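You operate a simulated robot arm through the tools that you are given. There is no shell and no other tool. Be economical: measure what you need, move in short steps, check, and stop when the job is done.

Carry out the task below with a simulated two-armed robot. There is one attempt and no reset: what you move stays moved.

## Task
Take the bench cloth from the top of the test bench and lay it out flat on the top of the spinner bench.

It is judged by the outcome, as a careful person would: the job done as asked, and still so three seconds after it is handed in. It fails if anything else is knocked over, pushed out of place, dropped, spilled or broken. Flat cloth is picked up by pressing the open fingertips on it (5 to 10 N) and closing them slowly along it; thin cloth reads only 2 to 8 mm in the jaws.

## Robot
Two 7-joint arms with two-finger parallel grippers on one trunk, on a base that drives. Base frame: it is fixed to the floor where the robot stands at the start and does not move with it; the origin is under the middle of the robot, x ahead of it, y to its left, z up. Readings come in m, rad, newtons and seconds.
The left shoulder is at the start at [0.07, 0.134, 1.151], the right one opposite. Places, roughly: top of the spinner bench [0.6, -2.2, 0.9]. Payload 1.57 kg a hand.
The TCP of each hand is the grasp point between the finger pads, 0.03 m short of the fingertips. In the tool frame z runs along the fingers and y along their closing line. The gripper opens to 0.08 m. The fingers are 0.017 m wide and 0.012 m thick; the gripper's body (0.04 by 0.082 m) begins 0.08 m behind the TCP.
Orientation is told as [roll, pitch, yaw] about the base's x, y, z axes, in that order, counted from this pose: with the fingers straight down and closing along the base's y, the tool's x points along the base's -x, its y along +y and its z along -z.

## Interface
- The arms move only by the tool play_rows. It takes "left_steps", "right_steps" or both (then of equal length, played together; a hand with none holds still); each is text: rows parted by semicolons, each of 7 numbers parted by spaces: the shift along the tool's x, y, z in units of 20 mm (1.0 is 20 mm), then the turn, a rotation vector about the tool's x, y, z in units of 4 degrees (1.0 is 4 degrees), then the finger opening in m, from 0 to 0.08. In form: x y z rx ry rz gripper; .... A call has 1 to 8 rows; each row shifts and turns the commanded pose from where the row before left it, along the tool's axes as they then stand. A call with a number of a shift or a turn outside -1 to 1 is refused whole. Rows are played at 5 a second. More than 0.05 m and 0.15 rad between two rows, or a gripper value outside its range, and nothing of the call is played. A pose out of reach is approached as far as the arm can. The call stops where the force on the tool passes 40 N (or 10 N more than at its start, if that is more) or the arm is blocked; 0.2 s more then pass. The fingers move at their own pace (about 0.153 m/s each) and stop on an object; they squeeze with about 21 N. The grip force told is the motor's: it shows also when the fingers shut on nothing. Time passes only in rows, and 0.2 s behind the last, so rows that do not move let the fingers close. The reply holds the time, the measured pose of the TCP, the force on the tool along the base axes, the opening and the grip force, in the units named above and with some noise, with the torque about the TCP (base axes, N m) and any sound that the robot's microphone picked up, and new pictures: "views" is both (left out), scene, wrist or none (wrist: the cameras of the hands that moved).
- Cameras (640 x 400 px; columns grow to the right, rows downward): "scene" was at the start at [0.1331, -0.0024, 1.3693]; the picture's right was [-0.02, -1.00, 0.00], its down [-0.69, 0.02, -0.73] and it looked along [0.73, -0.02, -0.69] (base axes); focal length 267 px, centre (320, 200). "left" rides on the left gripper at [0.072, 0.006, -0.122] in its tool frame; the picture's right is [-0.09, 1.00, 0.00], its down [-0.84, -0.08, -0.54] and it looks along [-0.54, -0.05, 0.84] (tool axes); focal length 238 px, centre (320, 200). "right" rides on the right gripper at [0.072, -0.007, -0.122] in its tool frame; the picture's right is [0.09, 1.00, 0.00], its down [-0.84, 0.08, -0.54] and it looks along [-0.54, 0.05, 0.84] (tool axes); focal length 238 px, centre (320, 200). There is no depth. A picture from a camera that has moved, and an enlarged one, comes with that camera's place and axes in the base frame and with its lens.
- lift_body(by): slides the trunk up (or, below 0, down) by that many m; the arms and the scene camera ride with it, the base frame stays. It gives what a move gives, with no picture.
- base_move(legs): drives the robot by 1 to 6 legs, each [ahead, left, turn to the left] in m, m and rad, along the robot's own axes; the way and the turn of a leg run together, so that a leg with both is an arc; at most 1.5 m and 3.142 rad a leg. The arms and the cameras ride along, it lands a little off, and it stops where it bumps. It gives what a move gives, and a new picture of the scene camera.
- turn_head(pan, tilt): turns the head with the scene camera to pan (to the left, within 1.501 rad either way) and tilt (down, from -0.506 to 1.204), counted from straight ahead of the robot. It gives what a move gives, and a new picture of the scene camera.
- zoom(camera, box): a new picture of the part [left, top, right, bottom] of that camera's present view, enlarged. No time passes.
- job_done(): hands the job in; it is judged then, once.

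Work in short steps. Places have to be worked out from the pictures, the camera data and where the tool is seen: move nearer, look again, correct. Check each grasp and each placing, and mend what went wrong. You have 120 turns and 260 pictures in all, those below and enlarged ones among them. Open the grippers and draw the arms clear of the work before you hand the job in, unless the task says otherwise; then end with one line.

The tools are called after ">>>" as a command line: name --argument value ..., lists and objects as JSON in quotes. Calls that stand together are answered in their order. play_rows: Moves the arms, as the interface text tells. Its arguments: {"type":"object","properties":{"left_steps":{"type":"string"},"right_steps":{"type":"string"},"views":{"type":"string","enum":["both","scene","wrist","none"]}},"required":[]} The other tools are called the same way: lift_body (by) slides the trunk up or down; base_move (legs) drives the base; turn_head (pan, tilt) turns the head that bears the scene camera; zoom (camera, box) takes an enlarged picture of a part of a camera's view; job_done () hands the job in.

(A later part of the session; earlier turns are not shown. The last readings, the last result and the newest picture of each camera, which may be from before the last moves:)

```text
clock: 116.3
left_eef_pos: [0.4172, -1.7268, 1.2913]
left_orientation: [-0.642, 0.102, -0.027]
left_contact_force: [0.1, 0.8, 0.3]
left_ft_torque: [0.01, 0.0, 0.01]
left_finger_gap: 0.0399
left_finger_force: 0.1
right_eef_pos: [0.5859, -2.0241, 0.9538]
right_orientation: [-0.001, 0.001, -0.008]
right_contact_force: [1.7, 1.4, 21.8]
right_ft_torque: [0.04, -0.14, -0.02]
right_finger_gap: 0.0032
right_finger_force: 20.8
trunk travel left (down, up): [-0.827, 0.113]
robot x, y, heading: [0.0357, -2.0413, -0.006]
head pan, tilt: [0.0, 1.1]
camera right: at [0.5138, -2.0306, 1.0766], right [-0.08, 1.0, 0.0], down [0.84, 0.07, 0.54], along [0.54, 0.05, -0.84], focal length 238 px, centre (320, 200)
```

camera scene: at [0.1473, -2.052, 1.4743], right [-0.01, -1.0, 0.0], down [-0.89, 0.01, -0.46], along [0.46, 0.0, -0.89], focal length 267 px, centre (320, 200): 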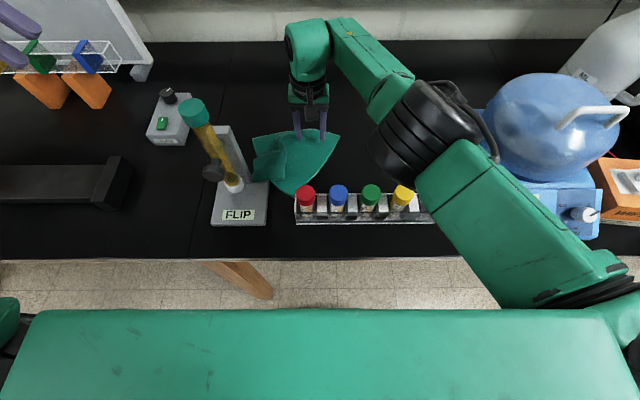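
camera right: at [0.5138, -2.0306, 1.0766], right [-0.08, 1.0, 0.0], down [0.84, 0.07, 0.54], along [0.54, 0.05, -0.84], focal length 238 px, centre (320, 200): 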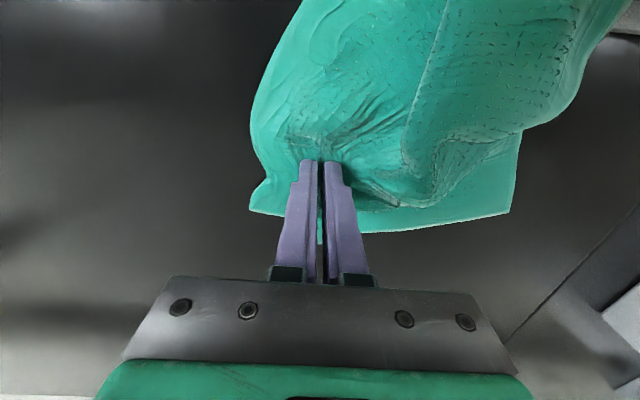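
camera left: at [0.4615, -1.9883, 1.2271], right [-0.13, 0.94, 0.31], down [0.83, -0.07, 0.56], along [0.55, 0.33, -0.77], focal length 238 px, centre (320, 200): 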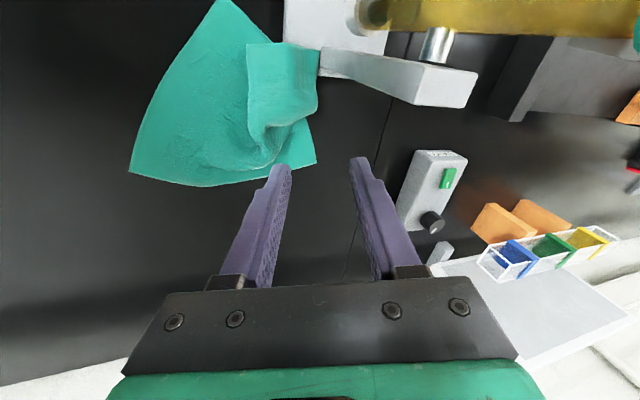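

Gripped (3 mm). I lift the cloth fully (trunk +0.10, arm +0.10) so the fold hangs out, then inspect.

>>> lift_body --by 0.1

>>> play_rows --right_steps "0 -0.5 -1 0 0 0 0;0 -0.5 -1 0 0 0 0;0 -0.5 -1 0 0 0 0;0 -0.5 -1 0 0 0 0;0 -0.5 -1 0 0 0 0;0 -0.5 -1 0 0 0 0;0 -0.5 -0.5 0 0 0 0;0 0 0 0 0 0 0" --views "both"

```text
clock: 117.6
left_eef_pos: [0.4194, -1.7279, 1.3902]
left_orientation: [-0.64, 0.102, -0.028]
left_contact_force: [0.2, -1.0, -0.1]
left_ft_torque: [0.01, 0.0, 0.01]
left_finger_gap: 0.0401
left_finger_force: 0.0
right_eef_pos: [0.5874, -2.0244, 1.0513]
right_orientation: [0.001, 0.006, -0.009]
right_contact_force: [0.4, 0.2, -0.1]
right_ft_torque: [0.0, -0.04, -0.04]
right_finger_gap: 0.0026
right_finger_force: 21.6
trunk travel left (down, up): [-0.927, 0.013]
robot x, y, heading: [0.035, -2.0463, -0.009]
head pan, tilt: [0.0, 1.1]
```

```text
clock: 119.4
left_eef_pos: [0.4218, -1.7279, 1.3912]
left_orientation: [-0.64, 0.103, -0.027]
left_contact_force: [0.3, -0.7, -0.1]
left_ft_torque: [-0.02, -0.05, -0.02]
left_finger_gap: 0.0403
left_finger_force: 0.2
right_eef_pos: [0.5873, -2.0947, 1.1818]
right_orientation: [0.0, 0.008, -0.009]
right_contact_force: [0.3, 1.1, 0.1]
right_ft_torque: [0.0, 0.0, 0.02]
right_finger_gap: 0.0025
right_finger_force: 20.9
trunk travel left (down, up): [-0.927, 0.013]
robot x, y, heading: [0.036, -2.0428, -0.008]
head pan, tilt: [0.0, 1.1]
camera scene: at [0.1506, -2.0456, 1.546], right [-0.01, -1.0, 0.0], down [-0.89, 0.0, -0.45], along [0.45, 0.0, -0.89], focal length 267 px, centre (320, 200)
camera right: at [0.5156, -2.1016, 1.3052], right [-0.08, 1.0, 0.0], down [0.84, 0.07, 0.54], along [0.53, 0.05, -0.84], focal length 238 px, centre (320, 200)
```

scene: 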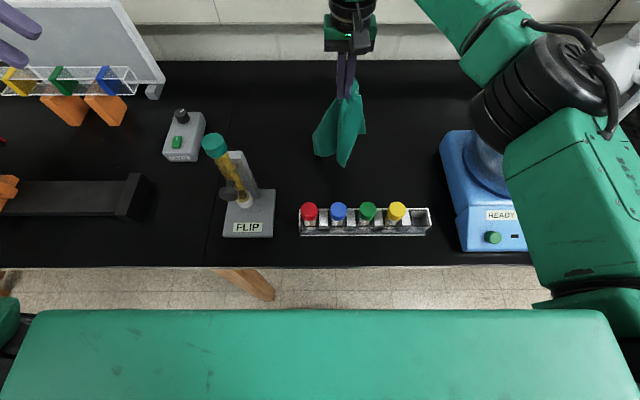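
right: 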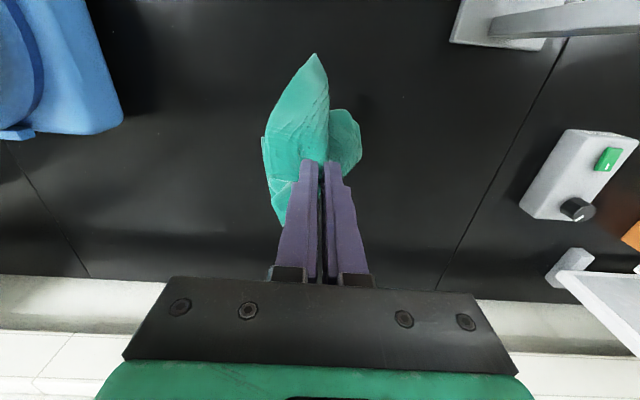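

The cloth hangs from one point now; to lay it flat I want both hands. I look at the left arm's posture to understand its limit.

>>> turn_head --pan 0.9 --tilt 0.7

>>> turn_head --pan -0.9 --tilt 0.7

```text
clock: 120.6
left_eef_pos: [0.4212, -1.7277, 1.3894]
left_orientation: [-0.641, 0.103, -0.028]
left_contact_force: [-0.4, -0.2, -0.4]
left_ft_torque: [0.02, 0.01, -0.01]
left_finger_gap: 0.0401
left_finger_force: 0.0
right_eef_pos: [0.5866, -2.0946, 1.1817]
right_orientation: [0.0, 0.007, -0.01]
right_contact_force: [0.9, 0.4, -0.6]
right_ft_torque: [0.01, 0.01, -0.03]
right_finger_gap: 0.0027
right_finger_force: 21.1
trunk travel left (down, up): [-0.927, 0.013]
robot x, y, heading: [0.0374, -2.0417, 0.001]
head pan, tilt: [0.901, 0.7]
camera scene: at [0.1405, -1.979, 1.5759], right [0.78, -0.63, 0.0], down [-0.4, -0.5, -0.76], along [0.48, 0.6, -0.64], focal length 267 px, centre (320, 200)
```

scene: 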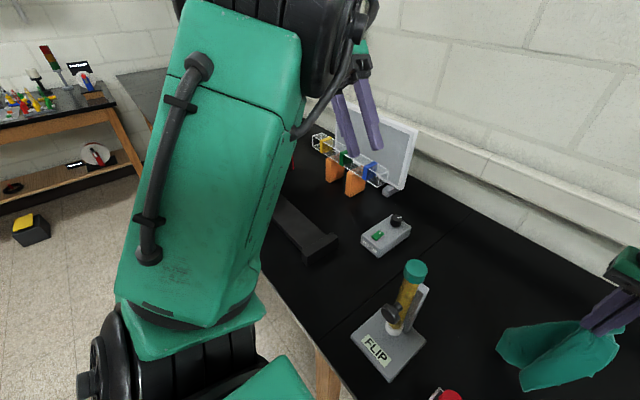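

```text
clock: 122.4
left_eef_pos: [0.4209, -1.7272, 1.3897]
left_orientation: [-0.638, 0.102, -0.028]
left_contact_force: [-0.3, 0.4, -0.7]
left_ft_torque: [-0.01, 0.01, 0.02]
left_finger_gap: 0.04
left_finger_force: 0.0
right_eef_pos: [0.5864, -2.0945, 1.1825]
right_orientation: [0.0, 0.007, -0.009]
right_contact_force: [0.1, -0.2, -0.5]
right_ft_torque: [0.02, -0.01, -0.01]
right_finger_gap: 0.0024
right_finger_force: 20.9
trunk travel left (down, up): [-0.927, 0.013]
robot x, y, heading: [0.0365, -2.0436, -0.006]
head pan, tilt: [-0.901, 0.7]
camera scene: at [0.1398, -2.1119, 1.576], right [-0.79, -0.62, 0.0], down [-0.4, 0.51, -0.76], along [0.47, -0.6, -0.64], focal length 267 px, centre (320, 200)
```

scene: 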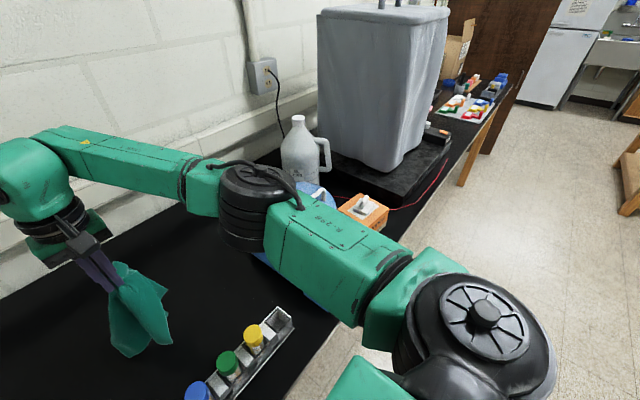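

Left arm is in an elbow-up branch. Plan: take the cloth back to the clear test bench, reset the left arm in free space, regrip two corners there, and re-lay here using base/trunk motion for the last part. First raise the right hand and back off.

>>> play_rows --right_steps "0 -0.3 -1 0 0 0 0;0 -0.3 -1 0 0 0 0;0 -0.3 -1 0 0 0 0;0 -0.3 -1 0 0 0 0;0 -0.3 -1 0 0 0 0;0 -0.3 -1 0 0 0 0;0 0 -0.5 0 0 0 0;0 0 0 0 0 0 0" --views "none"

>>> turn_head --pan 0 --tilt 0.9

>>> base_move --legs '[[-0.36, 0, 0]]'

```text
clock: 124.2
left_eef_pos: [0.4201, -1.7269, 1.3898]
left_orientation: [-0.639, 0.103, -0.027]
left_contact_force: [0.4, 0.3, 1.1]
left_ft_torque: [-0.01, -0.02, -0.05]
left_finger_gap: 0.0401
left_finger_force: 0.0
right_eef_pos: [0.5882, -2.1314, 1.3087]
right_orientation: [0.0, 0.007, -0.01]
right_contact_force: [0.3, 0.5, -0.4]
right_ft_torque: [-0.01, 0.02, -0.01]
right_finger_gap: 0.0025
right_finger_force: 21.4
trunk travel left (down, up): [-0.927, 0.013]
robot x, y, heading: [0.0354, -2.0422, -0.007]
head pan, tilt: [-0.901, 0.7]
```

```text
clock: 125.4
left_eef_pos: [0.4208, -1.7274, 1.3892]
left_orientation: [-0.639, 0.103, -0.027]
left_contact_force: [-1.1, -0.3, -0.1]
left_ft_torque: [-0.03, 0.0, 0.06]
left_finger_gap: 0.0399
left_finger_force: 0.0
right_eef_pos: [0.588, -2.1314, 1.3087]
right_orientation: [0.001, 0.006, -0.008]
right_contact_force: [0.4, 0.3, 0.1]
right_ft_torque: [0.01, 0.01, 0.03]
right_finger_gap: 0.0028
right_finger_force: 21.0
trunk travel left (down, up): [-0.927, 0.013]
robot x, y, heading: [0.0363, -2.0432, -0.006]
head pan, tilt: [0.0, 0.901]
camera scene: at [0.1628, -2.0456, 1.5598], right [-0.01, -1.0, 0.0], down [-0.78, 0.0, -0.62], along [0.62, 0.0, -0.78], focal length 267 px, centre (320, 200)
```

scene: 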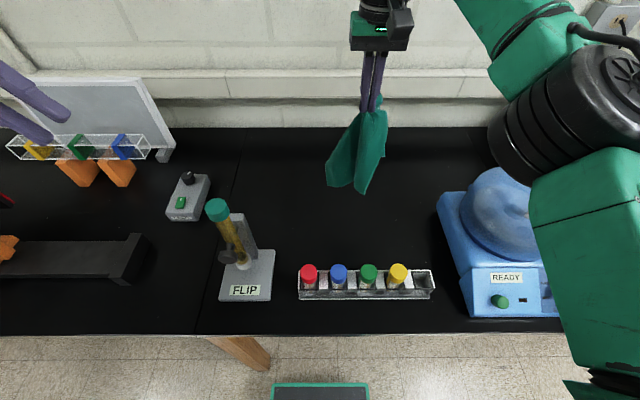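

```text
clock: 127.7
left_eef_pos: [0.0608, -1.7233, 1.3882]
left_orientation: [-0.641, 0.107, -0.019]
left_contact_force: [0.8, 0.3, -0.1]
left_ft_torque: [-0.05, 0.02, -0.01]
left_finger_gap: 0.0401
left_finger_force: 0.0
right_eef_pos: [0.2312, -2.1276, 1.308]
right_orientation: [0.0, 0.009, 0.002]
right_contact_force: [1.2, 0.4, -0.3]
right_ft_torque: [-0.01, 0.04, -0.03]
right_finger_gap: 0.0025
right_finger_force: 21.3
trunk travel left (down, up): [-0.927, 0.013]
robot x, y, heading: [-0.3242, -2.045, -0.002]
head pan, tilt: [0.0, 0.901]
camera scene: at [-0.1938, -2.0442, 1.5594], right [0.0, -1.0, 0.0], down [-0.79, 0.0, -0.62], along [0.62, 0.0, -0.79], focal length 267 px, centre (320, 200)
```

scene: 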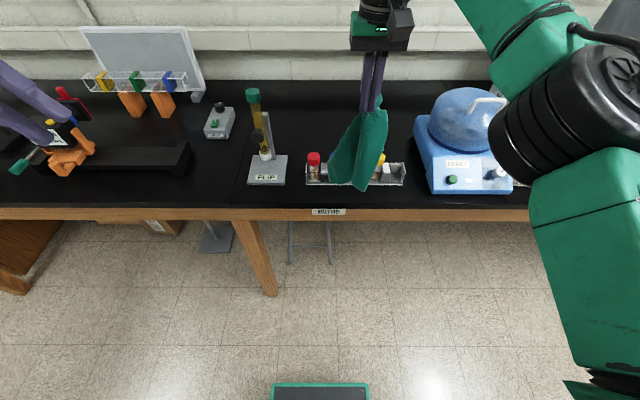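

I drive back left 2 m to the test bench.

>>> base_move --legs '[[-0.03, 1.0, 0], [0, 0.95, 0.002]]'

```text
clock: 137.7
left_eef_pos: [0.0584, 0.2523, 1.3909]
left_orientation: [-0.64, 0.103, -0.037]
left_contact_force: [-0.3, 0.8, -0.9]
left_ft_torque: [-0.01, 0.01, -0.02]
left_finger_gap: 0.0399
left_finger_force: 0.0
right_eef_pos: [0.2223, -0.1531, 1.3085]
right_orientation: [0.003, 0.007, -0.018]
right_contact_force: [0.5, 0.1, 0.1]
right_ft_torque: [0.01, 0.03, -0.01]
right_finger_gap: 0.0027
right_finger_force: 21.1
trunk travel left (down, up): [-0.927, 0.013]
robot x, y, heading: [-0.3296, -0.0614, -0.017]
head pan, tilt: [0.0, 0.901]
camera scene: at [-0.2023, -0.0636, 1.5598], right [-0.01, -1.0, 0.0], down [-0.78, 0.01, -0.62], along [0.62, -0.01, -0.78], focal length 267 px, centre (320, 200)
```

scene: 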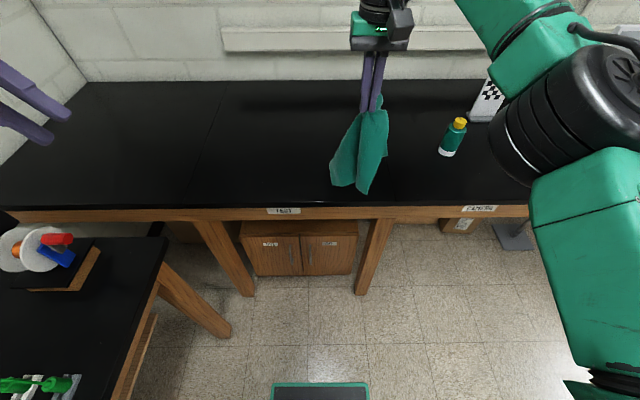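

Clear bench ahead. I drive in 0.27 m and lower the trunk by 0.2 to the original working height.

>>> base_move --legs '[[0.27, 0, 0.017]]'

>>> lift_body --by -0.17

>>> play_rows --right_steps "-0.6 0 0.6 0 0 0 0;-0.6 0 0.6 0 0 0 0;-0.6 0 0.6 0 0 0 0;-0.6 0 0.6 0 0 0 0;-0.6 0 0.6 0 0 0 0;-0.6 0 0.6 0 0 0 0;-0.6 0 0.6 0 0 0 0;-0.6 0 0.6 0 0 0 0" --views "both"

```text
clock: 139.6
left_eef_pos: [0.3233, 0.255, 1.3914]
left_orientation: [-0.641, 0.103, -0.027]
left_contact_force: [0.7, 0.5, 0.3]
left_ft_torque: [-0.01, 0.0, 0.01]
left_finger_gap: 0.0402
left_finger_force: 0.0
right_eef_pos: [0.4912, -0.1494, 1.3111]
right_orientation: [-0.001, 0.003, -0.006]
right_contact_force: [0.5, 0.4, -0.5]
right_ft_torque: [-0.01, -0.02, 0.02]
right_finger_gap: 0.0028
right_finger_force: 20.5
trunk travel left (down, up): [-0.927, 0.013]
robot x, y, heading: [-0.057, -0.0645, -0.003]
head pan, tilt: [0.0, 0.901]
camera scene: at [0.0645, -0.0634, 1.5602], right [0.0, -1.0, 0.0], down [-0.78, 0.0, -0.62], along [0.62, 0.0, -0.78], focal length 267 px, centre (320, 200)
```

scene: 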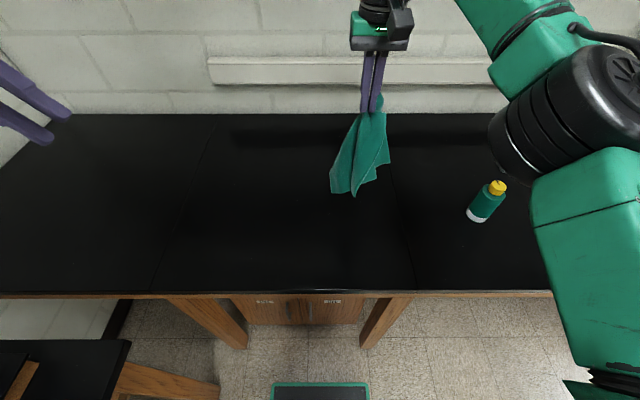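

```text
clock: 141.5
left_eef_pos: [0.3257, 0.2549, 1.2203]
left_orientation: [-0.641, 0.104, -0.026]
left_contact_force: [-0.1, 0.2, 0.2]
left_ft_torque: [0.0, -0.02, 0.01]
left_finger_gap: 0.0399
left_finger_force: 0.0
right_eef_pos: [0.4936, -0.1495, 1.1384]
right_orientation: [0.001, 0.006, -0.008]
right_contact_force: [0.0, 0.0, -0.1]
right_ft_torque: [0.01, 0.01, 0.0]
right_finger_gap: 0.0025
right_finger_force: 20.8
trunk travel left (down, up): [-0.757, 0.183]
robot x, y, heading: [-0.0604, -0.064, -0.003]
head pan, tilt: [0.0, 0.901]
```

```text
clock: 143.3
left_eef_pos: [0.3255, 0.2561, 1.2203]
left_orientation: [-0.64, 0.106, -0.025]
left_contact_force: [0.6, -0.2, 0.4]
left_ft_torque: [0.02, -0.01, 0.0]
left_finger_gap: 0.04
left_finger_force: 0.1
right_eef_pos: [0.5338, -0.1489, 1.049]
right_orientation: [0.002, 0.006, -0.011]
right_contact_force: [0.3, 0.0, -0.3]
right_ft_torque: [0.02, 0.01, 0.01]
right_finger_gap: 0.0026
right_finger_force: 20.9
right hand out of reach, approached as far as the arm can: row 3, 4, 5, 6, 7, 8
trunk travel left (down, up): [-0.757, 0.183]
robot x, y, heading: [-0.0574, -0.066, -0.003]
head pan, tilt: [0.0, 0.901]
camera scene: at [0.0694, -0.063, 1.3898], right [0.0, -1.0, 0.0], down [-0.78, 0.0, -0.62], along [0.62, 0.0, -0.78], focal length 267 px, centre (320, 200)
camera right: at [0.4618, -0.156, 1.1706], right [-0.08, 1.0, 0.0], down [0.84, 0.07, 0.54], along [0.54, 0.04, -0.84], focal length 238 px, centre (320, 200)
```

scene: 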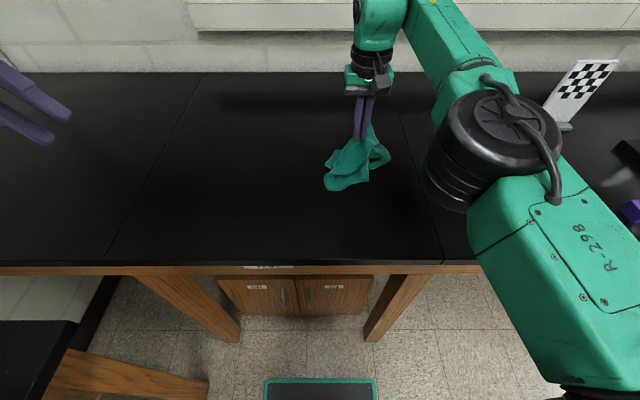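
right: 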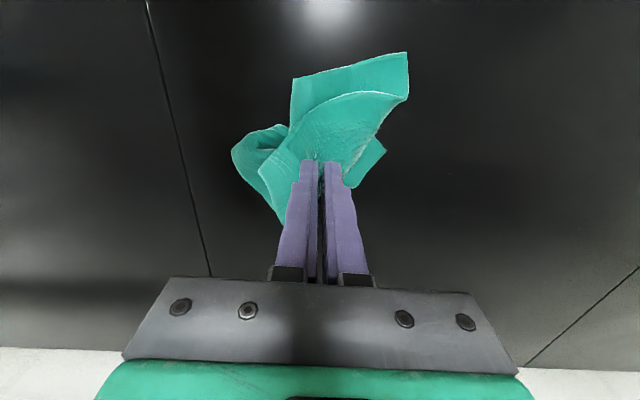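

The right hand is at its limit here too. I bring it back toward me and down, to lay the cloth at comfortable reach.

>>> play_rows --right_steps "0.8 0 -0.3 0 0 0 0;0.8 0 0 0 0 0 0;0.8 0 0.3 0 0 0 0;0.8 0 0.5 0 0 0 0;0.8 0 0.8 0 0 0 0;0.8 0 0.8 0 0 0 0;0.8 0 0.8 0 0 0 0;0.5 0 0.6 0 0 0 0" --views "scene"

```text
clock: 145.1
left_eef_pos: [0.3266, 0.2551, 1.2197]
left_orientation: [-0.641, 0.103, -0.026]
left_contact_force: [0.7, -0.4, 0.3]
left_ft_torque: [-0.01, 0.01, 0.02]
left_finger_gap: 0.0399
left_finger_force: 0.1
right_eef_pos: [0.4108, -0.1468, 0.978]
right_orientation: [0.001, 0.007, -0.008]
right_contact_force: [0.2, -0.3, 0.5]
right_ft_torque: [0.01, 0.01, -0.02]
right_finger_gap: 0.0029
right_finger_force: 20.8
trunk travel left (down, up): [-0.757, 0.183]
robot x, y, heading: [-0.0589, -0.0571, -0.002]
head pan, tilt: [0.0, 0.901]
camera scene: at [0.0687, -0.0634, 1.3899], right [0.0, -1.0, 0.0], down [-0.78, 0.0, -0.62], along [0.62, 0.0, -0.78], focal length 267 px, centre (320, 200)
```

scene: 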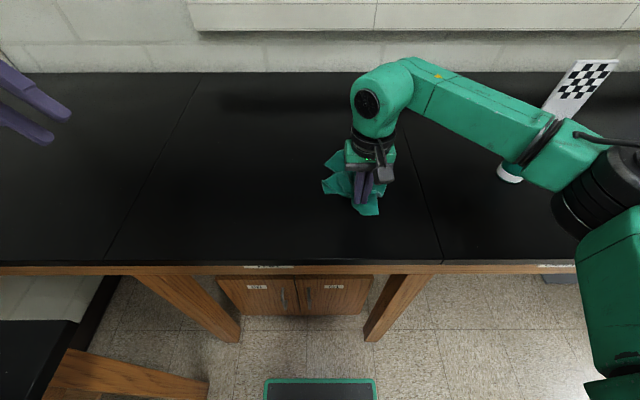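

Right arm is healthy here. I release the cloth and lift away, and at the same time try unrolling the left hand at this lower trunk height.

>>> play_rows --right_steps "0 0 0.4 0 0 0 0;0 0 0.3 0 0 0 0.03;0 0 0 0 0 0 0.05;0 0 -0.8 0 0 0 0.05;0 -0.8 -1 0 0 0 0.05;0 -1 -1 0 0 0 0.05;0 -1 -1 0 0 0 0.05;0 -1 -1 0 0 0 0.05" --left_steps "0 0 0 -1 0 0 0.04;0 0 0 -1 0 0 0.04;0 0 0 -1 0 0 0.04;0 0 0 -1 0 0 0.04;0 0 0 -1 0 0 0.04;0 0 0 -1 0 0 0.04;0 0 0 -1 0 0 0.04;0 0 0 -1 0 0 0.04" --views "scene"

```text
clock: 146.9
left_eef_pos: [0.3223, 0.2618, 1.2162]
left_orientation: [-0.098, 0.106, -0.01]
left_contact_force: [0.9, 0.3, 0.5]
left_ft_torque: [0.03, -0.01, 0.0]
left_finger_gap: 0.04
left_finger_force: 0.1
right_eef_pos: [0.4104, -0.2249, 1.0599]
right_orientation: [0.001, 0.006, -0.006]
right_contact_force: [-0.5, 0.8, -0.2]
right_ft_torque: [0.02, 0.01, 0.02]
right_finger_gap: 0.0501
right_finger_force: 0.1
trunk travel left (down, up): [-0.757, 0.183]
robot x, y, heading: [-0.0574, -0.0681, -0.002]
head pan, tilt: [0.0, 0.901]
camera scene: at [0.0671, -0.0635, 1.39], right [0.0, -1.0, 0.0], down [-0.78, 0.0, -0.62], along [0.62, 0.0, -0.78], focal length 267 px, centre (320, 200)
```

scene: 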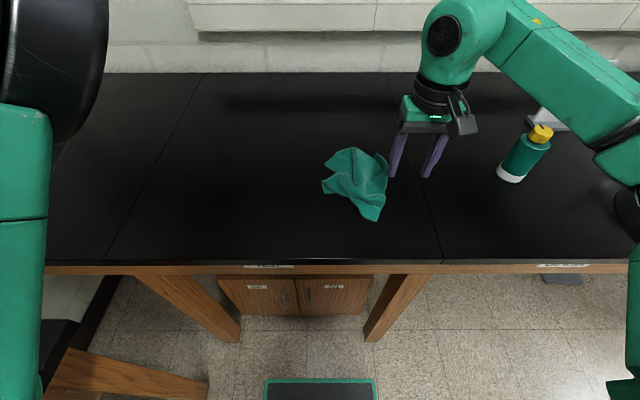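

The left hand unrolled fine. I now swing it out left and low to coax the elbow outward.

>>> play_rows --left_steps "0 0.9 1 -0.3 0 0 0.04;0 0.9 1 -0.3 0 0 0.04;0 0.9 1 -0.3 0 0 0.04;0 0.9 1 -0.3 0 0 0.04;0 0.9 1 0 0 0 0.04;0 0.9 1 0 0 0 0.04;0 0.5 0.8 0 0 0 0.04;0 0 0 0 0 0 0.04" --views "scene"

```text
clock: 148.7
left_eef_pos: [0.3135, 0.3699, 1.081]
left_orientation: [0.002, 0.103, -0.027]
left_contact_force: [-0.1, -0.3, 0.1]
left_ft_torque: [-0.03, -0.02, 0.01]
left_finger_gap: 0.04
left_finger_force: 0.1
right_eef_pos: [0.4102, -0.2257, 1.0597]
right_orientation: [-0.001, 0.007, -0.009]
right_contact_force: [0.8, 0.4, -0.5]
right_ft_torque: [-0.05, 0.02, 0.01]
right_finger_gap: 0.0498
right_finger_force: 0.0
trunk travel left (down, up): [-0.757, 0.183]
robot x, y, heading: [-0.059, -0.061, -0.004]
head pan, tilt: [0.0, 0.901]
camera scene: at [0.0685, -0.0638, 1.3898], right [0.0, -1.0, 0.0], down [-0.78, 0.0, -0.62], along [0.62, 0.0, -0.78], focal length 267 px, centre (320, 200)
```

scene: 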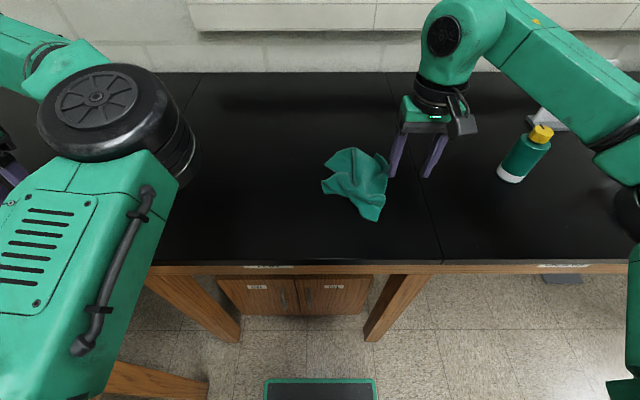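

Elbow still inside. I haven't tried turning the hand counter-clockwise; I test +32° yaw.

>>> play_rows --left_steps "0 0 0 0 0 -1 0.04;0 0 0 0 0 -1 0.04;0 0 0 0 0 -1 0.04;0 0 0 0 0 -1 0.04;0 0 0 0 0 -1 0.04;0 0 0 0 0 -1 0.04;0 0 0 0 0 -1 0.04;0 0 0 0 0 -1 0.04" --views "scene"

```text
clock: 150.5
left_eef_pos: [0.315, 0.3696, 1.0799]
left_orientation: [0.055, 0.087, 0.536]
left_contact_force: [0.9, 0.2, 0.1]
left_ft_torque: [0.02, -0.01, 0.0]
left_finger_gap: 0.0399
left_finger_force: 0.2
right_eef_pos: [0.4097, -0.2258, 1.0583]
right_orientation: [0.002, 0.007, -0.008]
right_contact_force: [0.2, -0.6, 0.7]
right_ft_torque: [0.05, -0.03, -0.01]
right_finger_gap: 0.05
right_finger_force: 0.1
trunk travel left (down, up): [-0.757, 0.183]
robot x, y, heading: [-0.0577, -0.0633, -0.005]
head pan, tilt: [0.0, 0.901]
camera scene: at [0.069, -0.0633, 1.3898], right [0.0, -1.0, 0.0], down [-0.78, 0.0, -0.62], along [0.62, 0.0, -0.78], focal length 267 px, centre (320, 200)
```

scene: 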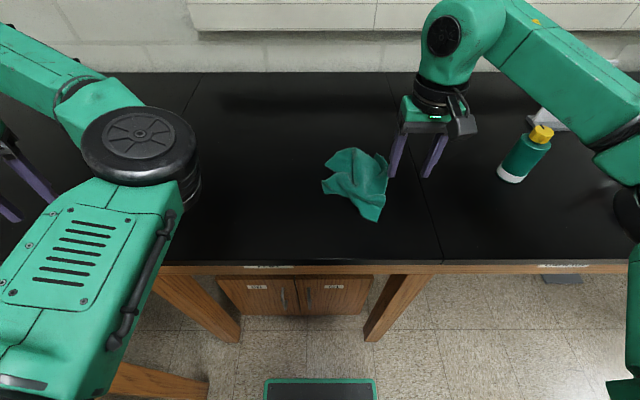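

Left elbow stays inside, but it works fine when extended (≥0.57 m ahead). New plan: keep both arms fixed extended, and do the laying with base and trunk motion. First look at the cloth.

>>> zoom --camera "scene" --box '[290, 120, 450, 240]'

>>> zoom --camera "right" --box '[0, 0, 640, 400]'

```text
3.33 times, centred on (370, 180) of scene
camera zoom: at [0.069, -0.0633, 1.3898], right [0.0, -1.0, 0.0], down [-0.78, 0.0, -0.62], along [0.62, 0.0, -0.78], focal length 889 px, centre (153, 267)
```

zoom: 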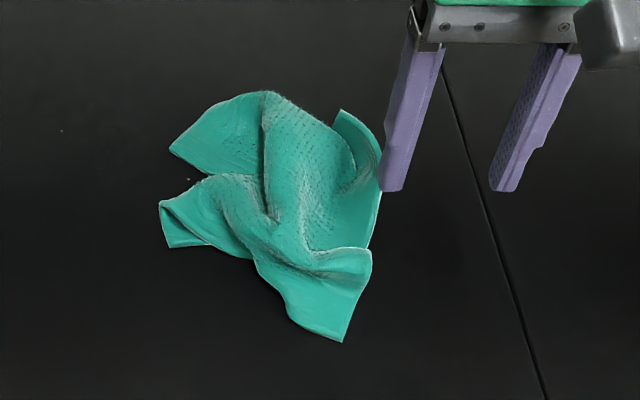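

```text
1.00 times, centred on (320, 200) of right
camera zoom: at [0.3397, -0.2323, 1.1817], right [-0.08, 1.0, 0.0], down [0.84, 0.07, 0.54], along [0.53, 0.05, -0.84], focal length 238 px, centre (320, 200)
```

zoom: 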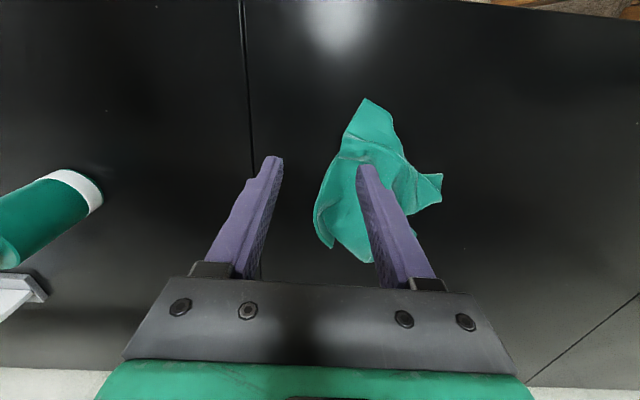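

The cloth forms a star with four visible corners; its right edge (P1 near at (0.38, −0.18), P4 far at (0.59, −0.21)) is fully stretched. Before committing I test whether the left hand can work extended: move it to about (0.54, 0.08).

>>> play_rows --left_steps "-1 0 0 0 0 1 0.045;-1 0 0 0 0 1 0.045;-1 0 0 0 0 1 0.045;-1 0 0 0 0 1 0.045;-1 -0.3 0 0 0 1 0.045;-1 -0.5 0 0 0 1 0.045;-1 -0.7 0 0 0 1 0.045;-1 -0.7 0 0 0 1 0.045" --views "none"

>>> play_rows --left_steps "-1 -1 0 0 -0.5 0 0.045;-1 -1 0 0 -0.5 0 0.045;-1 -1 0 0 -0.5 0 0.045;0 -1 0 0 0 0 0.045;0 -1 0.5 0 0 0 0.045;0 -1 0.5 0 0 0 0.045;0 -1 0.5 0 0 0 0.045;0 0 0.5 0 0 0 0.045" --views "scene"

```text
clock: 152.3
left_eef_pos: [0.4649, 0.381, 1.068]
left_orientation: [0.005, 0.09, 0.026]
left_contact_force: [-0.1, -0.1, -0.3]
left_ft_torque: [-0.01, -0.01, 0.0]
left_finger_gap: 0.0451
left_finger_force: 0.1
left hand out of reach, approached as far as the arm can: row 8
right_eef_pos: [0.4099, -0.2242, 1.0579]
right_orientation: [-0.001, 0.008, -0.006]
right_contact_force: [-0.2, 0.1, 0.1]
right_ft_torque: [-0.01, -0.01, -0.01]
right_finger_gap: 0.0501
right_finger_force: 0.1
trunk travel left (down, up): [-0.757, 0.183]
robot x, y, heading: [-0.0557, -0.0651, -0.003]
head pan, tilt: [0.0, 0.901]
```

```text
clock: 154.1
left_eef_pos: [0.5286, 0.2319, 1.0201]
left_orientation: [0.0, 0.001, -0.026]
left_contact_force: [-0.3, 1.2, -0.4]
left_ft_torque: [-0.04, -0.02, 0.01]
left_finger_gap: 0.0449
left_finger_force: 0.1
left hand out of reach, approached as far as the arm can: row 1, 5, 6
right_eef_pos: [0.4101, -0.2239, 1.0599]
right_orientation: [-0.001, 0.005, -0.008]
right_contact_force: [-0.3, 0.7, -0.4]
right_ft_torque: [-0.06, -0.01, -0.01]
right_finger_gap: 0.0499
right_finger_force: 0.0
trunk travel left (down, up): [-0.757, 0.183]
robot x, y, heading: [-0.0566, -0.0583, -0.005]
head pan, tilt: [0.0, 0.901]
camera scene: at [0.0682, -0.0604, 1.3899], right [0.0, -1.0, 0.0], down [-0.78, 0.0, -0.62], along [0.62, 0.0, -0.78], focal length 267 px, centre (320, 200)
```

scene: 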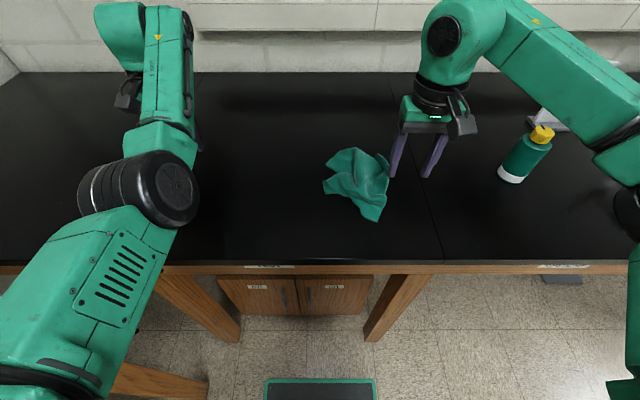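

The left elbow is now low and in line — closer to normal. I continue moving the left hand inward and slightly back to see if it obeys.

>>> play_rows --left_steps "0 -0.7 0 0 0 0 0.045;0 -0.7 0 0 0 0 0.045;0 -0.7 0 0 0 0 0.045;0 -0.7 0 0 0 0 0.045;0.5 -0.5 0 0 0 0 0.045;0.5 -0.5 0 0 0 0 0.045;0.5 0 0 0 0 0 0.045;0.5 0 0 0 0 0 0.045" --views "scene"

```text
clock: 155.9
left_eef_pos: [0.4903, 0.1577, 1.021]
left_orientation: [0.001, -0.002, -0.026]
left_contact_force: [0.6, -0.3, -0.3]
left_ft_torque: [0.0, 0.0, 0.03]
left_finger_gap: 0.0447
left_finger_force: 0.1
left hand out of reach, approached as far as the arm can: row 8
right_eef_pos: [0.4109, -0.2252, 1.0583]
right_orientation: [0.0, 0.008, -0.006]
right_contact_force: [-0.1, -0.5, 0.7]
right_ft_torque: [0.0, -0.05, 0.02]
right_finger_gap: 0.0498
right_finger_force: 0.1
trunk travel left (down, up): [-0.757, 0.183]
robot x, y, heading: [-0.0549, -0.0636, -0.006]
head pan, tilt: [0.0, 0.901]
camera scene: at [0.0688, -0.0631, 1.3898], right [0.0, -1.0, 0.0], down [-0.78, 0.0, -0.62], along [0.62, 0.0, -0.78], focal length 267 px, centre (320, 200)
```

scene: 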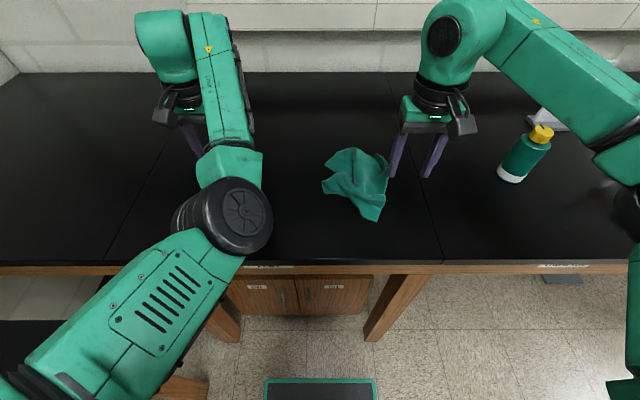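

Insight: the limit couples forearm direction to hand yaw — turning the hand clockwise relaxes it. Turning the left hand by −180° gives the same closing line with a free arm. I do that in place.

>>> play_rows --left_steps "0 0 -0.5 0 0 1 0.045;0 0 -0.5 0 0 1 0.045;0 0 -0.5 0 0 1 0.045;0 0 -0.5 0 0 1 0.045;0 0 0 0 0 1 0.045;0 0 0 0 0 1 0.045;0 0 0 0 0 1 0.045;0 0 0 0 0 1 0.045" --views "none"

>>> play_rows --left_steps "0 0 0 0 0 1 0.045;0 0 0 0 0 1 0.045;0 0 0 0 0 1 0.045;0 0 0 0 0 1 0.045;0 0 0 0 0 1 0.045;0 0 0 0 0 1 0.045;0 0 0 0 0 1 0.045;0 0 0 0 0 1 0.045" --views "none"

>>> play_rows --left_steps "0 0 0 0 0 1 0.045;0 0 0 0 0 1 0.045;0 0 0 0 0 1 0.045;0 0 0 0 0 1 0.045;0 0 0 0 0 1 0.045;0 0 0 0 0 1 0.045;0 0 0 0 0 1 0.045;0 0 0 0 0 1 0.045" --views "none"

>>> play_rows --left_steps "0 0 0 0 0 1 0.045;0 0 0 0 0 1 0.045;0 0 0 0 0 1 0.045;0 0 0 0 0 1 0.045;0 0 0 0 0 1 0.045;0 0 0 0 0 1 0.045;0 0 0 0 0 1 0.045;0 0 0 0 0 1 0.045" --views "scene"

```text
clock: 157.7
left_eef_pos: [0.4967, 0.1595, 1.0587]
left_orientation: [0.002, 0.001, -0.588]
left_contact_force: [0.6, 0.0, -0.3]
left_ft_torque: [-0.01, 0.01, 0.04]
left_finger_gap: 0.045
left_finger_force: 0.1
left hand out of reach, approached as far as the arm can: row 2
right_eef_pos: [0.4102, -0.2248, 1.0589]
right_orientation: [-0.001, 0.008, -0.009]
right_contact_force: [0.5, 0.3, 0.3]
right_ft_torque: [-0.02, -0.01, 0.01]
right_finger_gap: 0.0502
right_finger_force: 0.0
trunk travel left (down, up): [-0.757, 0.183]
robot x, y, heading: [-0.0591, -0.0624, -0.004]
head pan, tilt: [0.0, 0.901]
```

```text
clock: 159.5
left_eef_pos: [0.4956, 0.1593, 1.0581]
left_orientation: [0.0, 0.002, -1.144]
left_contact_force: [-0.6, 0.1, -0.6]
left_ft_torque: [-0.03, -0.01, -0.03]
left_finger_gap: 0.0452
left_finger_force: 0.0
right_eef_pos: [0.4093, -0.2265, 1.0586]
right_orientation: [0.0, 0.007, -0.008]
right_contact_force: [0.6, 0.5, 0.2]
right_ft_torque: [0.0, 0.02, -0.02]
right_finger_gap: 0.0502
right_finger_force: 0.1
trunk travel left (down, up): [-0.757, 0.183]
robot x, y, heading: [-0.0573, -0.0631, -0.006]
head pan, tilt: [0.0, 0.901]
```

```text
clock: 161.3
left_eef_pos: [0.4958, 0.1582, 1.0573]
left_orientation: [0.001, 0.002, -1.703]
left_contact_force: [-0.3, -0.4, -0.1]
left_ft_torque: [0.03, -0.02, 0.0]
left_finger_gap: 0.0449
left_finger_force: 0.0
right_eef_pos: [0.411, -0.2252, 1.0582]
right_orientation: [0.001, 0.007, -0.004]
right_contact_force: [0.1, -0.2, 0.3]
right_ft_torque: [0.01, 0.02, 0.0]
right_finger_gap: 0.05
right_finger_force: 0.0
trunk travel left (down, up): [-0.757, 0.183]
robot x, y, heading: [-0.0605, -0.063, -0.006]
head pan, tilt: [0.0, 0.901]
```

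```text
clock: 163.1
left_eef_pos: [0.4952, 0.1598, 1.0588]
left_orientation: [0.0, 0.001, -2.262]
left_contact_force: [0.0, -0.1, 0.4]
left_ft_torque: [0.0, 0.02, -0.05]
left_finger_gap: 0.045
left_finger_force: 0.1
right_eef_pos: [0.4111, -0.2268, 1.058]
right_orientation: [-0.001, 0.007, -0.007]
right_contact_force: [0.2, 0.4, -0.1]
right_ft_torque: [-0.02, 0.0, 0.02]
right_finger_gap: 0.0499
right_finger_force: 0.1
trunk travel left (down, up): [-0.757, 0.183]
robot x, y, heading: [-0.0566, -0.0619, -0.005]
head pan, tilt: [0.0, 0.901]
camera scene: at [0.0689, -0.0634, 1.3898], right [0.0, -1.0, 0.0], down [-0.78, 0.0, -0.62], along [0.62, 0.0, -0.78], focal length 267 px, centre (320, 200)
```

scene: 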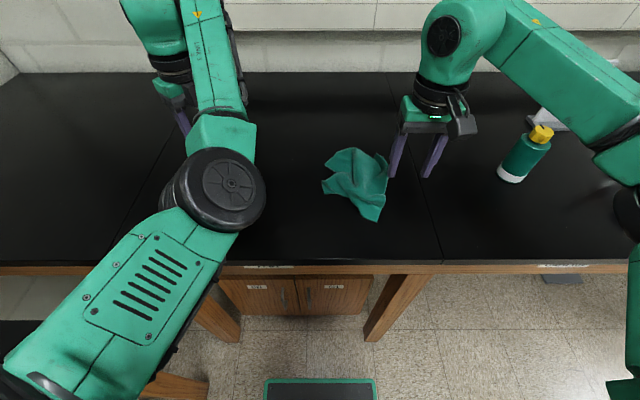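

I finish the turn to 180° and then test moving back (now tool −x) and inward.

>>> play_rows --left_steps "0 0 0 0 0 1 0.045;0 0 0 0 0 1 0.045;0 0 0 0 0 1 0.045;0 0 0 0 0 1 0.045;0 0 0 0 0 1 0.045;0 0 0 0 0 1 0.045;0 0 0 0 0 1 0.045;0 0 0 0 0 1 0.045" --views "none"

>>> play_rows --left_steps "0 0 0 0 0 1 0.045;0 0 0 0 0 1 0.045;0 0 0 0 0 1 0.045;0 0 0 0 0 1 0.045;0 0 0 0 0 0.6 0.045;-0.7 0 0 0 0 0 0.045;-0.7 0 0 0 0 0 0.045;-0.7 0 0 0 0 0 0.045" --views "scene"

```text
clock: 164.9
left_eef_pos: [0.5085, 0.1542, 1.0577]
left_orientation: [-0.001, -0.001, -2.821]
left_contact_force: [0.5, 0.4, 0.4]
left_ft_torque: [0.01, 0.03, 0.02]
left_finger_gap: 0.045
left_finger_force: 0.1
left hand out of reach, approached as far as the arm can: row 7, 8
right_eef_pos: [0.4119, -0.2251, 1.0583]
right_orientation: [0.0, 0.006, -0.008]
right_contact_force: [0.0, -0.2, -0.1]
right_ft_torque: [-0.01, 0.0, 0.0]
right_finger_gap: 0.0496
right_finger_force: 0.1
trunk travel left (down, up): [-0.757, 0.183]
robot x, y, heading: [-0.0567, -0.0649, -0.006]
head pan, tilt: [0.0, 0.901]
```

```text
clock: 166.7
left_eef_pos: [0.5397, 0.1476, 1.0553]
left_orientation: [-0.001, -0.001, -3.142]
left_contact_force: [0.1, 0.1, 0.3]
left_ft_torque: [0.0, 0.03, -0.01]
left_finger_gap: 0.0449
left_finger_force: 0.0
left hand out of reach, approached as far as the arm can: row 1, 2, 3, 4, 6, 7, 8
right_eef_pos: [0.4105, -0.226, 1.0581]
right_orientation: [0.001, 0.006, -0.006]
right_contact_force: [0.1, -0.9, 0.1]
right_ft_torque: [0.01, -0.01, 0.01]
right_finger_gap: 0.0502
right_finger_force: 0.0
trunk travel left (down, up): [-0.757, 0.183]
robot x, y, heading: [-0.0603, -0.0655, 0.001]
head pan, tilt: [0.0, 0.901]
camera scene: at [0.0689, -0.0633, 1.3898], right [0.0, -1.0, 0.0], down [-0.78, 0.0, -0.62], along [0.62, 0.0, -0.78], focal length 267 px, centre (320, 200)
```

scene: 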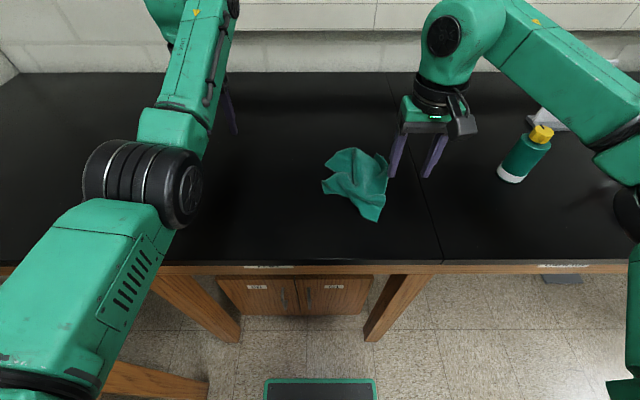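

Here the opposite limit appears, so the usable middle is around −90° (closing along x), which is fine for gripping the near edge. I turn back to −95° and test back/inward motion.

>>> play_rows --left_steps "0 0 0 0 0 -1 0.045;0 0 0 0 0 -1 0.045;0 0 0 0 0 -1 0.045;0 0 0 0 0 -1 0.045;0 0 0 0 0 -1 0.045;0 0 0 0 0 -1 0.045;0 0 0 0 0 -1 0.045;0 0 0 0 0 -1 0.045" --views "none"

>>> play_rows --left_steps "0 0 0 0 0 -1 0.045;0 0 0 0 0 -1 0.045;0 0 0 0 0 -1 0.045;0 0 0 0 0 -1 0.045;0 0 0 0 0 -1 0.045;0 0 0 0 0 -1 0.045;0 0 0 0 0 -1 0.045;0 0 0 0 0 -1 0.045" --views "none"

>>> play_rows --left_steps "0 0 0 0 0 -1 0.045;0 0 0 0 0 -1 0.045;0 0 0 0 0 -1 0.045;0 0 0 0 0 -1 0.045;0 0 0 0 0 -1 0.045;0 0 0 0 0 -1 0.045;0 0.7 0 0 0 0 0.045;0 0.7 0 0 0 0 0.045" --views "none"

>>> play_rows --left_steps "0 0.7 0 0 0 0 0.045;0 0.7 0 0 0 0 0.045;0 0.7 0 0 0 0 0.045;0 0.7 0 0 0 0 0.045;0.7 0 0 0 0 0 0.045;0.7 0 0 0 0 0 0.045;0.7 0 0 0 0 0 0.045;0 0 0 0 0 0 0.045" --views "scene"

```text
clock: 168.5
left_eef_pos: [0.5401, 0.1465, 1.0555]
left_orientation: [-0.001, 0.003, -2.579]
left_contact_force: [0.0, 0.0, 1.5]
left_ft_torque: [0.01, 0.0, 0.0]
left_finger_gap: 0.045
left_finger_force: 0.0
right_eef_pos: [0.41, -0.2253, 1.059]
right_orientation: [0.0, 0.007, -0.007]
right_contact_force: [0.0, -0.5, -0.5]
right_ft_torque: [0.04, -0.01, 0.03]
right_finger_gap: 0.0504
right_finger_force: 0.0
trunk travel left (down, up): [-0.757, 0.183]
robot x, y, heading: [-0.0594, -0.0605, -0.002]
head pan, tilt: [0.0, 0.901]
```

```text
clock: 170.3
left_eef_pos: [0.5408, 0.1469, 1.0574]
left_orientation: [-0.002, 0.002, -2.024]
left_contact_force: [-0.9, 0.4, -0.5]
left_ft_torque: [0.02, -0.02, -0.03]
left_finger_gap: 0.0449
left_finger_force: 0.1
right_eef_pos: [0.4103, -0.2256, 1.0584]
right_orientation: [0.002, 0.007, -0.005]
right_contact_force: [0.8, -0.3, 0.9]
right_ft_torque: [0.02, -0.02, -0.01]
right_finger_gap: 0.05
right_finger_force: 0.0
trunk travel left (down, up): [-0.757, 0.183]
robot x, y, heading: [-0.0572, -0.0639, -0.003]
head pan, tilt: [0.0, 0.901]
```

```text
clock: 172.1
left_eef_pos: [0.5555, 0.1429, 1.0591]
left_orientation: [0.011, 0.004, -1.621]
left_contact_force: [-0.8, 0.1, 1.2]
left_ft_torque: [0.0, 0.01, 0.0]
left_finger_gap: 0.045
left_finger_force: 0.1
left hand out of reach, approached as far as the arm can: row 7, 8
right_eef_pos: [0.4095, -0.2258, 1.0598]
right_orientation: [-0.001, 0.007, -0.006]
right_contact_force: [0.1, 0.0, -0.8]
right_ft_torque: [0.01, 0.05, 0.03]
right_finger_gap: 0.05
right_finger_force: 0.0
trunk travel left (down, up): [-0.757, 0.183]
robot x, y, heading: [-0.0551, -0.0611, -0.002]
head pan, tilt: [0.0, 0.901]
```

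```text
clock: 173.9
left_eef_pos: [0.5502, 0.1831, 1.0587]
left_orientation: [0.002, 0.0, -1.603]
left_contact_force: [-0.6, 0.0, -0.1]
left_ft_torque: [0.01, -0.02, 0.0]
left_finger_gap: 0.045
left_finger_force: 0.1
left hand out of reach, approached as far as the arm can: row 1, 2, 3, 4, 7
right_eef_pos: [0.4106, -0.2247, 1.0587]
right_orientation: [-0.001, 0.007, -0.007]
right_contact_force: [-0.7, 0.2, -0.7]
right_ft_torque: [0.0, -0.03, 0.02]
right_finger_gap: 0.0498
right_finger_force: 0.0
trunk travel left (down, up): [-0.757, 0.183]
robot x, y, heading: [-0.0562, -0.0636, -0.004]
head pan, tilt: [0.0, 0.901]
camera scene: at [0.0689, -0.0638, 1.3898], right [0.0, -1.0, 0.0], down [-0.78, 0.0, -0.62], along [0.62, 0.0, -0.78], focal length 267 px, centre (320, 200)
```

scene: 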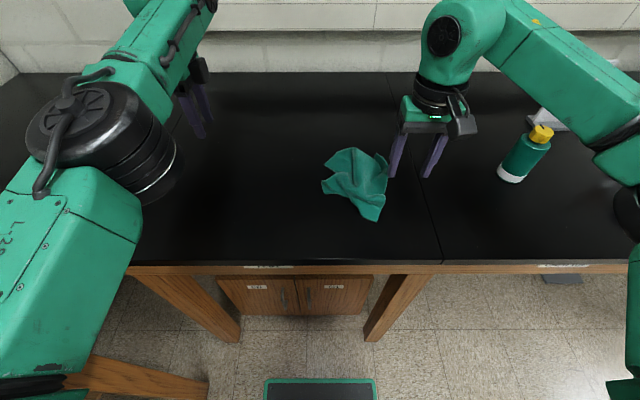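

The left elbow has come outside again, with the arm in its original-looking posture. I pull the hand back (tool −y now) and turn yaw back toward 0.

>>> play_rows --left_steps "0 -0.8 0 0 0 0 0.045;0 -0.8 0 0 0 0 0.045;0 -0.8 0 0 0 0 0.045;0 -0.8 0 0 0 0 0.045;0 -0.8 0 0 0 0 0.045;0 0 0 0 0 -1 0.045;0 0 0 0 0 -1 0.045;0 0 0 0 0 -1 0.045" --views "none"

>>> play_rows --left_steps "0 0 0 0 0 -1 0.045;0 0 0 0 0 -1 0.045;0 0 0 0 0 -1 0.045;0 0 0 0 0 -1 0.045;0 0 0 0 0 -1 0.045;0 0 0 0 0 -1 0.045;0 0 0 0 0 -1 0.045;0 0 0 0 0 -1 0.045" --views "none"

>>> play_rows --left_steps "0 0 0 0 0 -1 0.045;0 0 0 0 0 -1 0.045;0 0 0 0 0 -1 0.045;0 0 0 0 0 -1 0.045;0 0 0 0 0 -1 0.045;0 0 0 0 0 -1 0.045;0 0 0 0 0 -1 0.045;0 0 0 0 0 -1 0.045" --views "none"

>>> play_rows --left_steps "0 0 0 0 0 -1 0.045;0 0 0 0 0 -1 0.045;0 0 0 0 0 -1 0.045;0 0 0 0 0 -0.9 0.045;0 0 0 0 0 0 0.045" --views "scene"

```text
clock: 175.7
left_eef_pos: [0.5511, 0.182, 1.0571]
left_orientation: [0.001, 0.003, -1.394]
left_contact_force: [-0.2, -0.6, -0.3]
left_ft_torque: [0.01, 0.02, 0.01]
left_finger_gap: 0.0452
left_finger_force: 0.0
left hand out of reach, approached as far as the arm can: row 1, 2, 3, 4, 5
right_eef_pos: [0.4102, -0.2259, 1.0587]
right_orientation: [0.0, 0.005, -0.007]
right_contact_force: [-0.3, 0.3, 0.2]
right_ft_torque: [0.03, -0.04, 0.01]
right_finger_gap: 0.0502
right_finger_force: 0.0
trunk travel left (down, up): [-0.757, 0.183]
robot x, y, heading: [-0.0584, -0.0604, -0.007]
head pan, tilt: [0.0, 0.901]
```

```text
clock: 177.5
left_eef_pos: [0.5506, 0.1824, 1.0583]
left_orientation: [0.002, 0.0, -0.835]
left_contact_force: [-0.4, 0.2, -0.9]
left_ft_torque: [0.01, -0.01, -0.03]
left_finger_gap: 0.0452
left_finger_force: 0.1
right_eef_pos: [0.4097, -0.2257, 1.0581]
right_orientation: [0.0, 0.007, -0.008]
right_contact_force: [-0.2, 0.1, -0.2]
right_ft_torque: [0.0, 0.03, -0.02]
right_finger_gap: 0.0498
right_finger_force: 0.0
trunk travel left (down, up): [-0.757, 0.183]
robot x, y, heading: [-0.0558, -0.0611, -0.007]
head pan, tilt: [0.0, 0.901]
```

```text
clock: 179.3
left_eef_pos: [0.551, 0.1822, 1.061]
left_orientation: [0.003, 0.0, -0.276]
left_contact_force: [-0.4, 0.3, 0.2]
left_ft_torque: [0.01, 0.03, -0.01]
left_finger_gap: 0.0448
left_finger_force: 0.0
right_eef_pos: [0.4115, -0.2254, 1.0585]
right_orientation: [0.002, 0.006, -0.007]
right_contact_force: [0.3, -0.4, 0.4]
right_ft_torque: [-0.02, -0.01, 0.01]
right_finger_gap: 0.0499
right_finger_force: 0.0
trunk travel left (down, up): [-0.757, 0.183]
robot x, y, heading: [-0.0578, -0.0633, -0.001]
head pan, tilt: [0.0, 0.901]
```

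```text
clock: 180.5
left_eef_pos: [0.5495, 0.1823, 1.0589]
left_orientation: [0.001, -0.001, -0.005]
left_contact_force: [0.2, -0.2, -0.1]
left_ft_torque: [-0.01, 0.02, -0.01]
left_finger_gap: 0.0448
left_finger_force: 0.1
right_eef_pos: [0.4104, -0.2253, 1.0591]
right_orientation: [-0.001, 0.007, -0.006]
right_contact_force: [-0.2, -0.2, 0.5]
right_ft_torque: [0.0, 0.02, -0.04]
right_finger_gap: 0.05
right_finger_force: 0.0
trunk travel left (down, up): [-0.757, 0.183]
robot x, y, heading: [-0.0622, -0.0662, -0.003]
head pan, tilt: [0.0, 0.901]
camera scene: at [0.069, -0.0633, 1.3898], right [0.0, -1.0, 0.0], down [-0.78, 0.0, -0.62], along [0.62, 0.0, -0.78], focal length 267 px, centre (320, 200)
```

scene: 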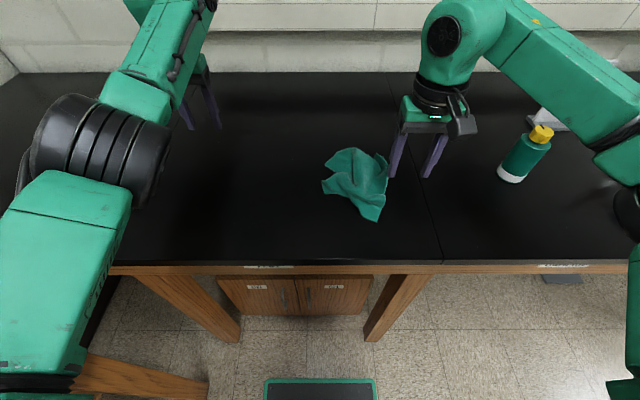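

Yaw is 0 with the elbow outside. I test pulling back and inward.

>>> play_rows --left_steps "0.7 0 0 0 0 0 0.045;0.7 0 0 0 0 0 0.045;0.7 0 0 0 0 0 0.045;0.7 0 0 0 0 0 0.045;0.7 -0.3 0 0 0 0 0.045;0.7 -0.3 0 0 0 0 0.045;0 -0.3 0 0 0 0 0.045;0 0 0 0 0 0 0.045" --views "scene"

```text
clock: 182.3
left_eef_pos: [0.5513, 0.178, 1.0596]
left_orientation: [0.002, -0.001, -0.007]
left_contact_force: [-0.5, -0.9, 0.5]
left_ft_torque: [-0.02, 0.03, 0.02]
left_finger_gap: 0.0451
left_finger_force: 0.1
left hand out of reach, approached as far as the arm can: row 1, 2, 3, 4, 5, 6
right_eef_pos: [0.4103, -0.2258, 1.0584]
right_orientation: [0.0, 0.007, -0.006]
right_contact_force: [0.4, -0.2, -0.1]
right_ft_torque: [-0.01, 0.01, 0.02]
right_finger_gap: 0.0499
right_finger_force: 0.1
trunk travel left (down, up): [-0.757, 0.183]
robot x, y, heading: [-0.0566, -0.0609, -0.004]
head pan, tilt: [0.0, 0.901]
camera scene: at [0.0689, -0.0633, 1.3898], right [0.0, -1.0, 0.0], down [-0.78, 0.0, -0.62], along [0.62, 0.0, -0.78], focal length 267 px, centre (320, 200)
```

scene: 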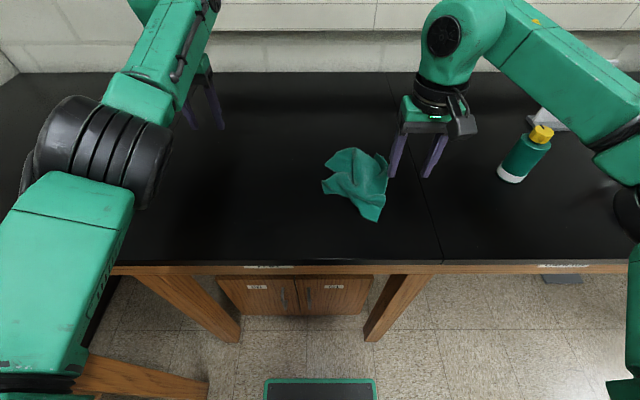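

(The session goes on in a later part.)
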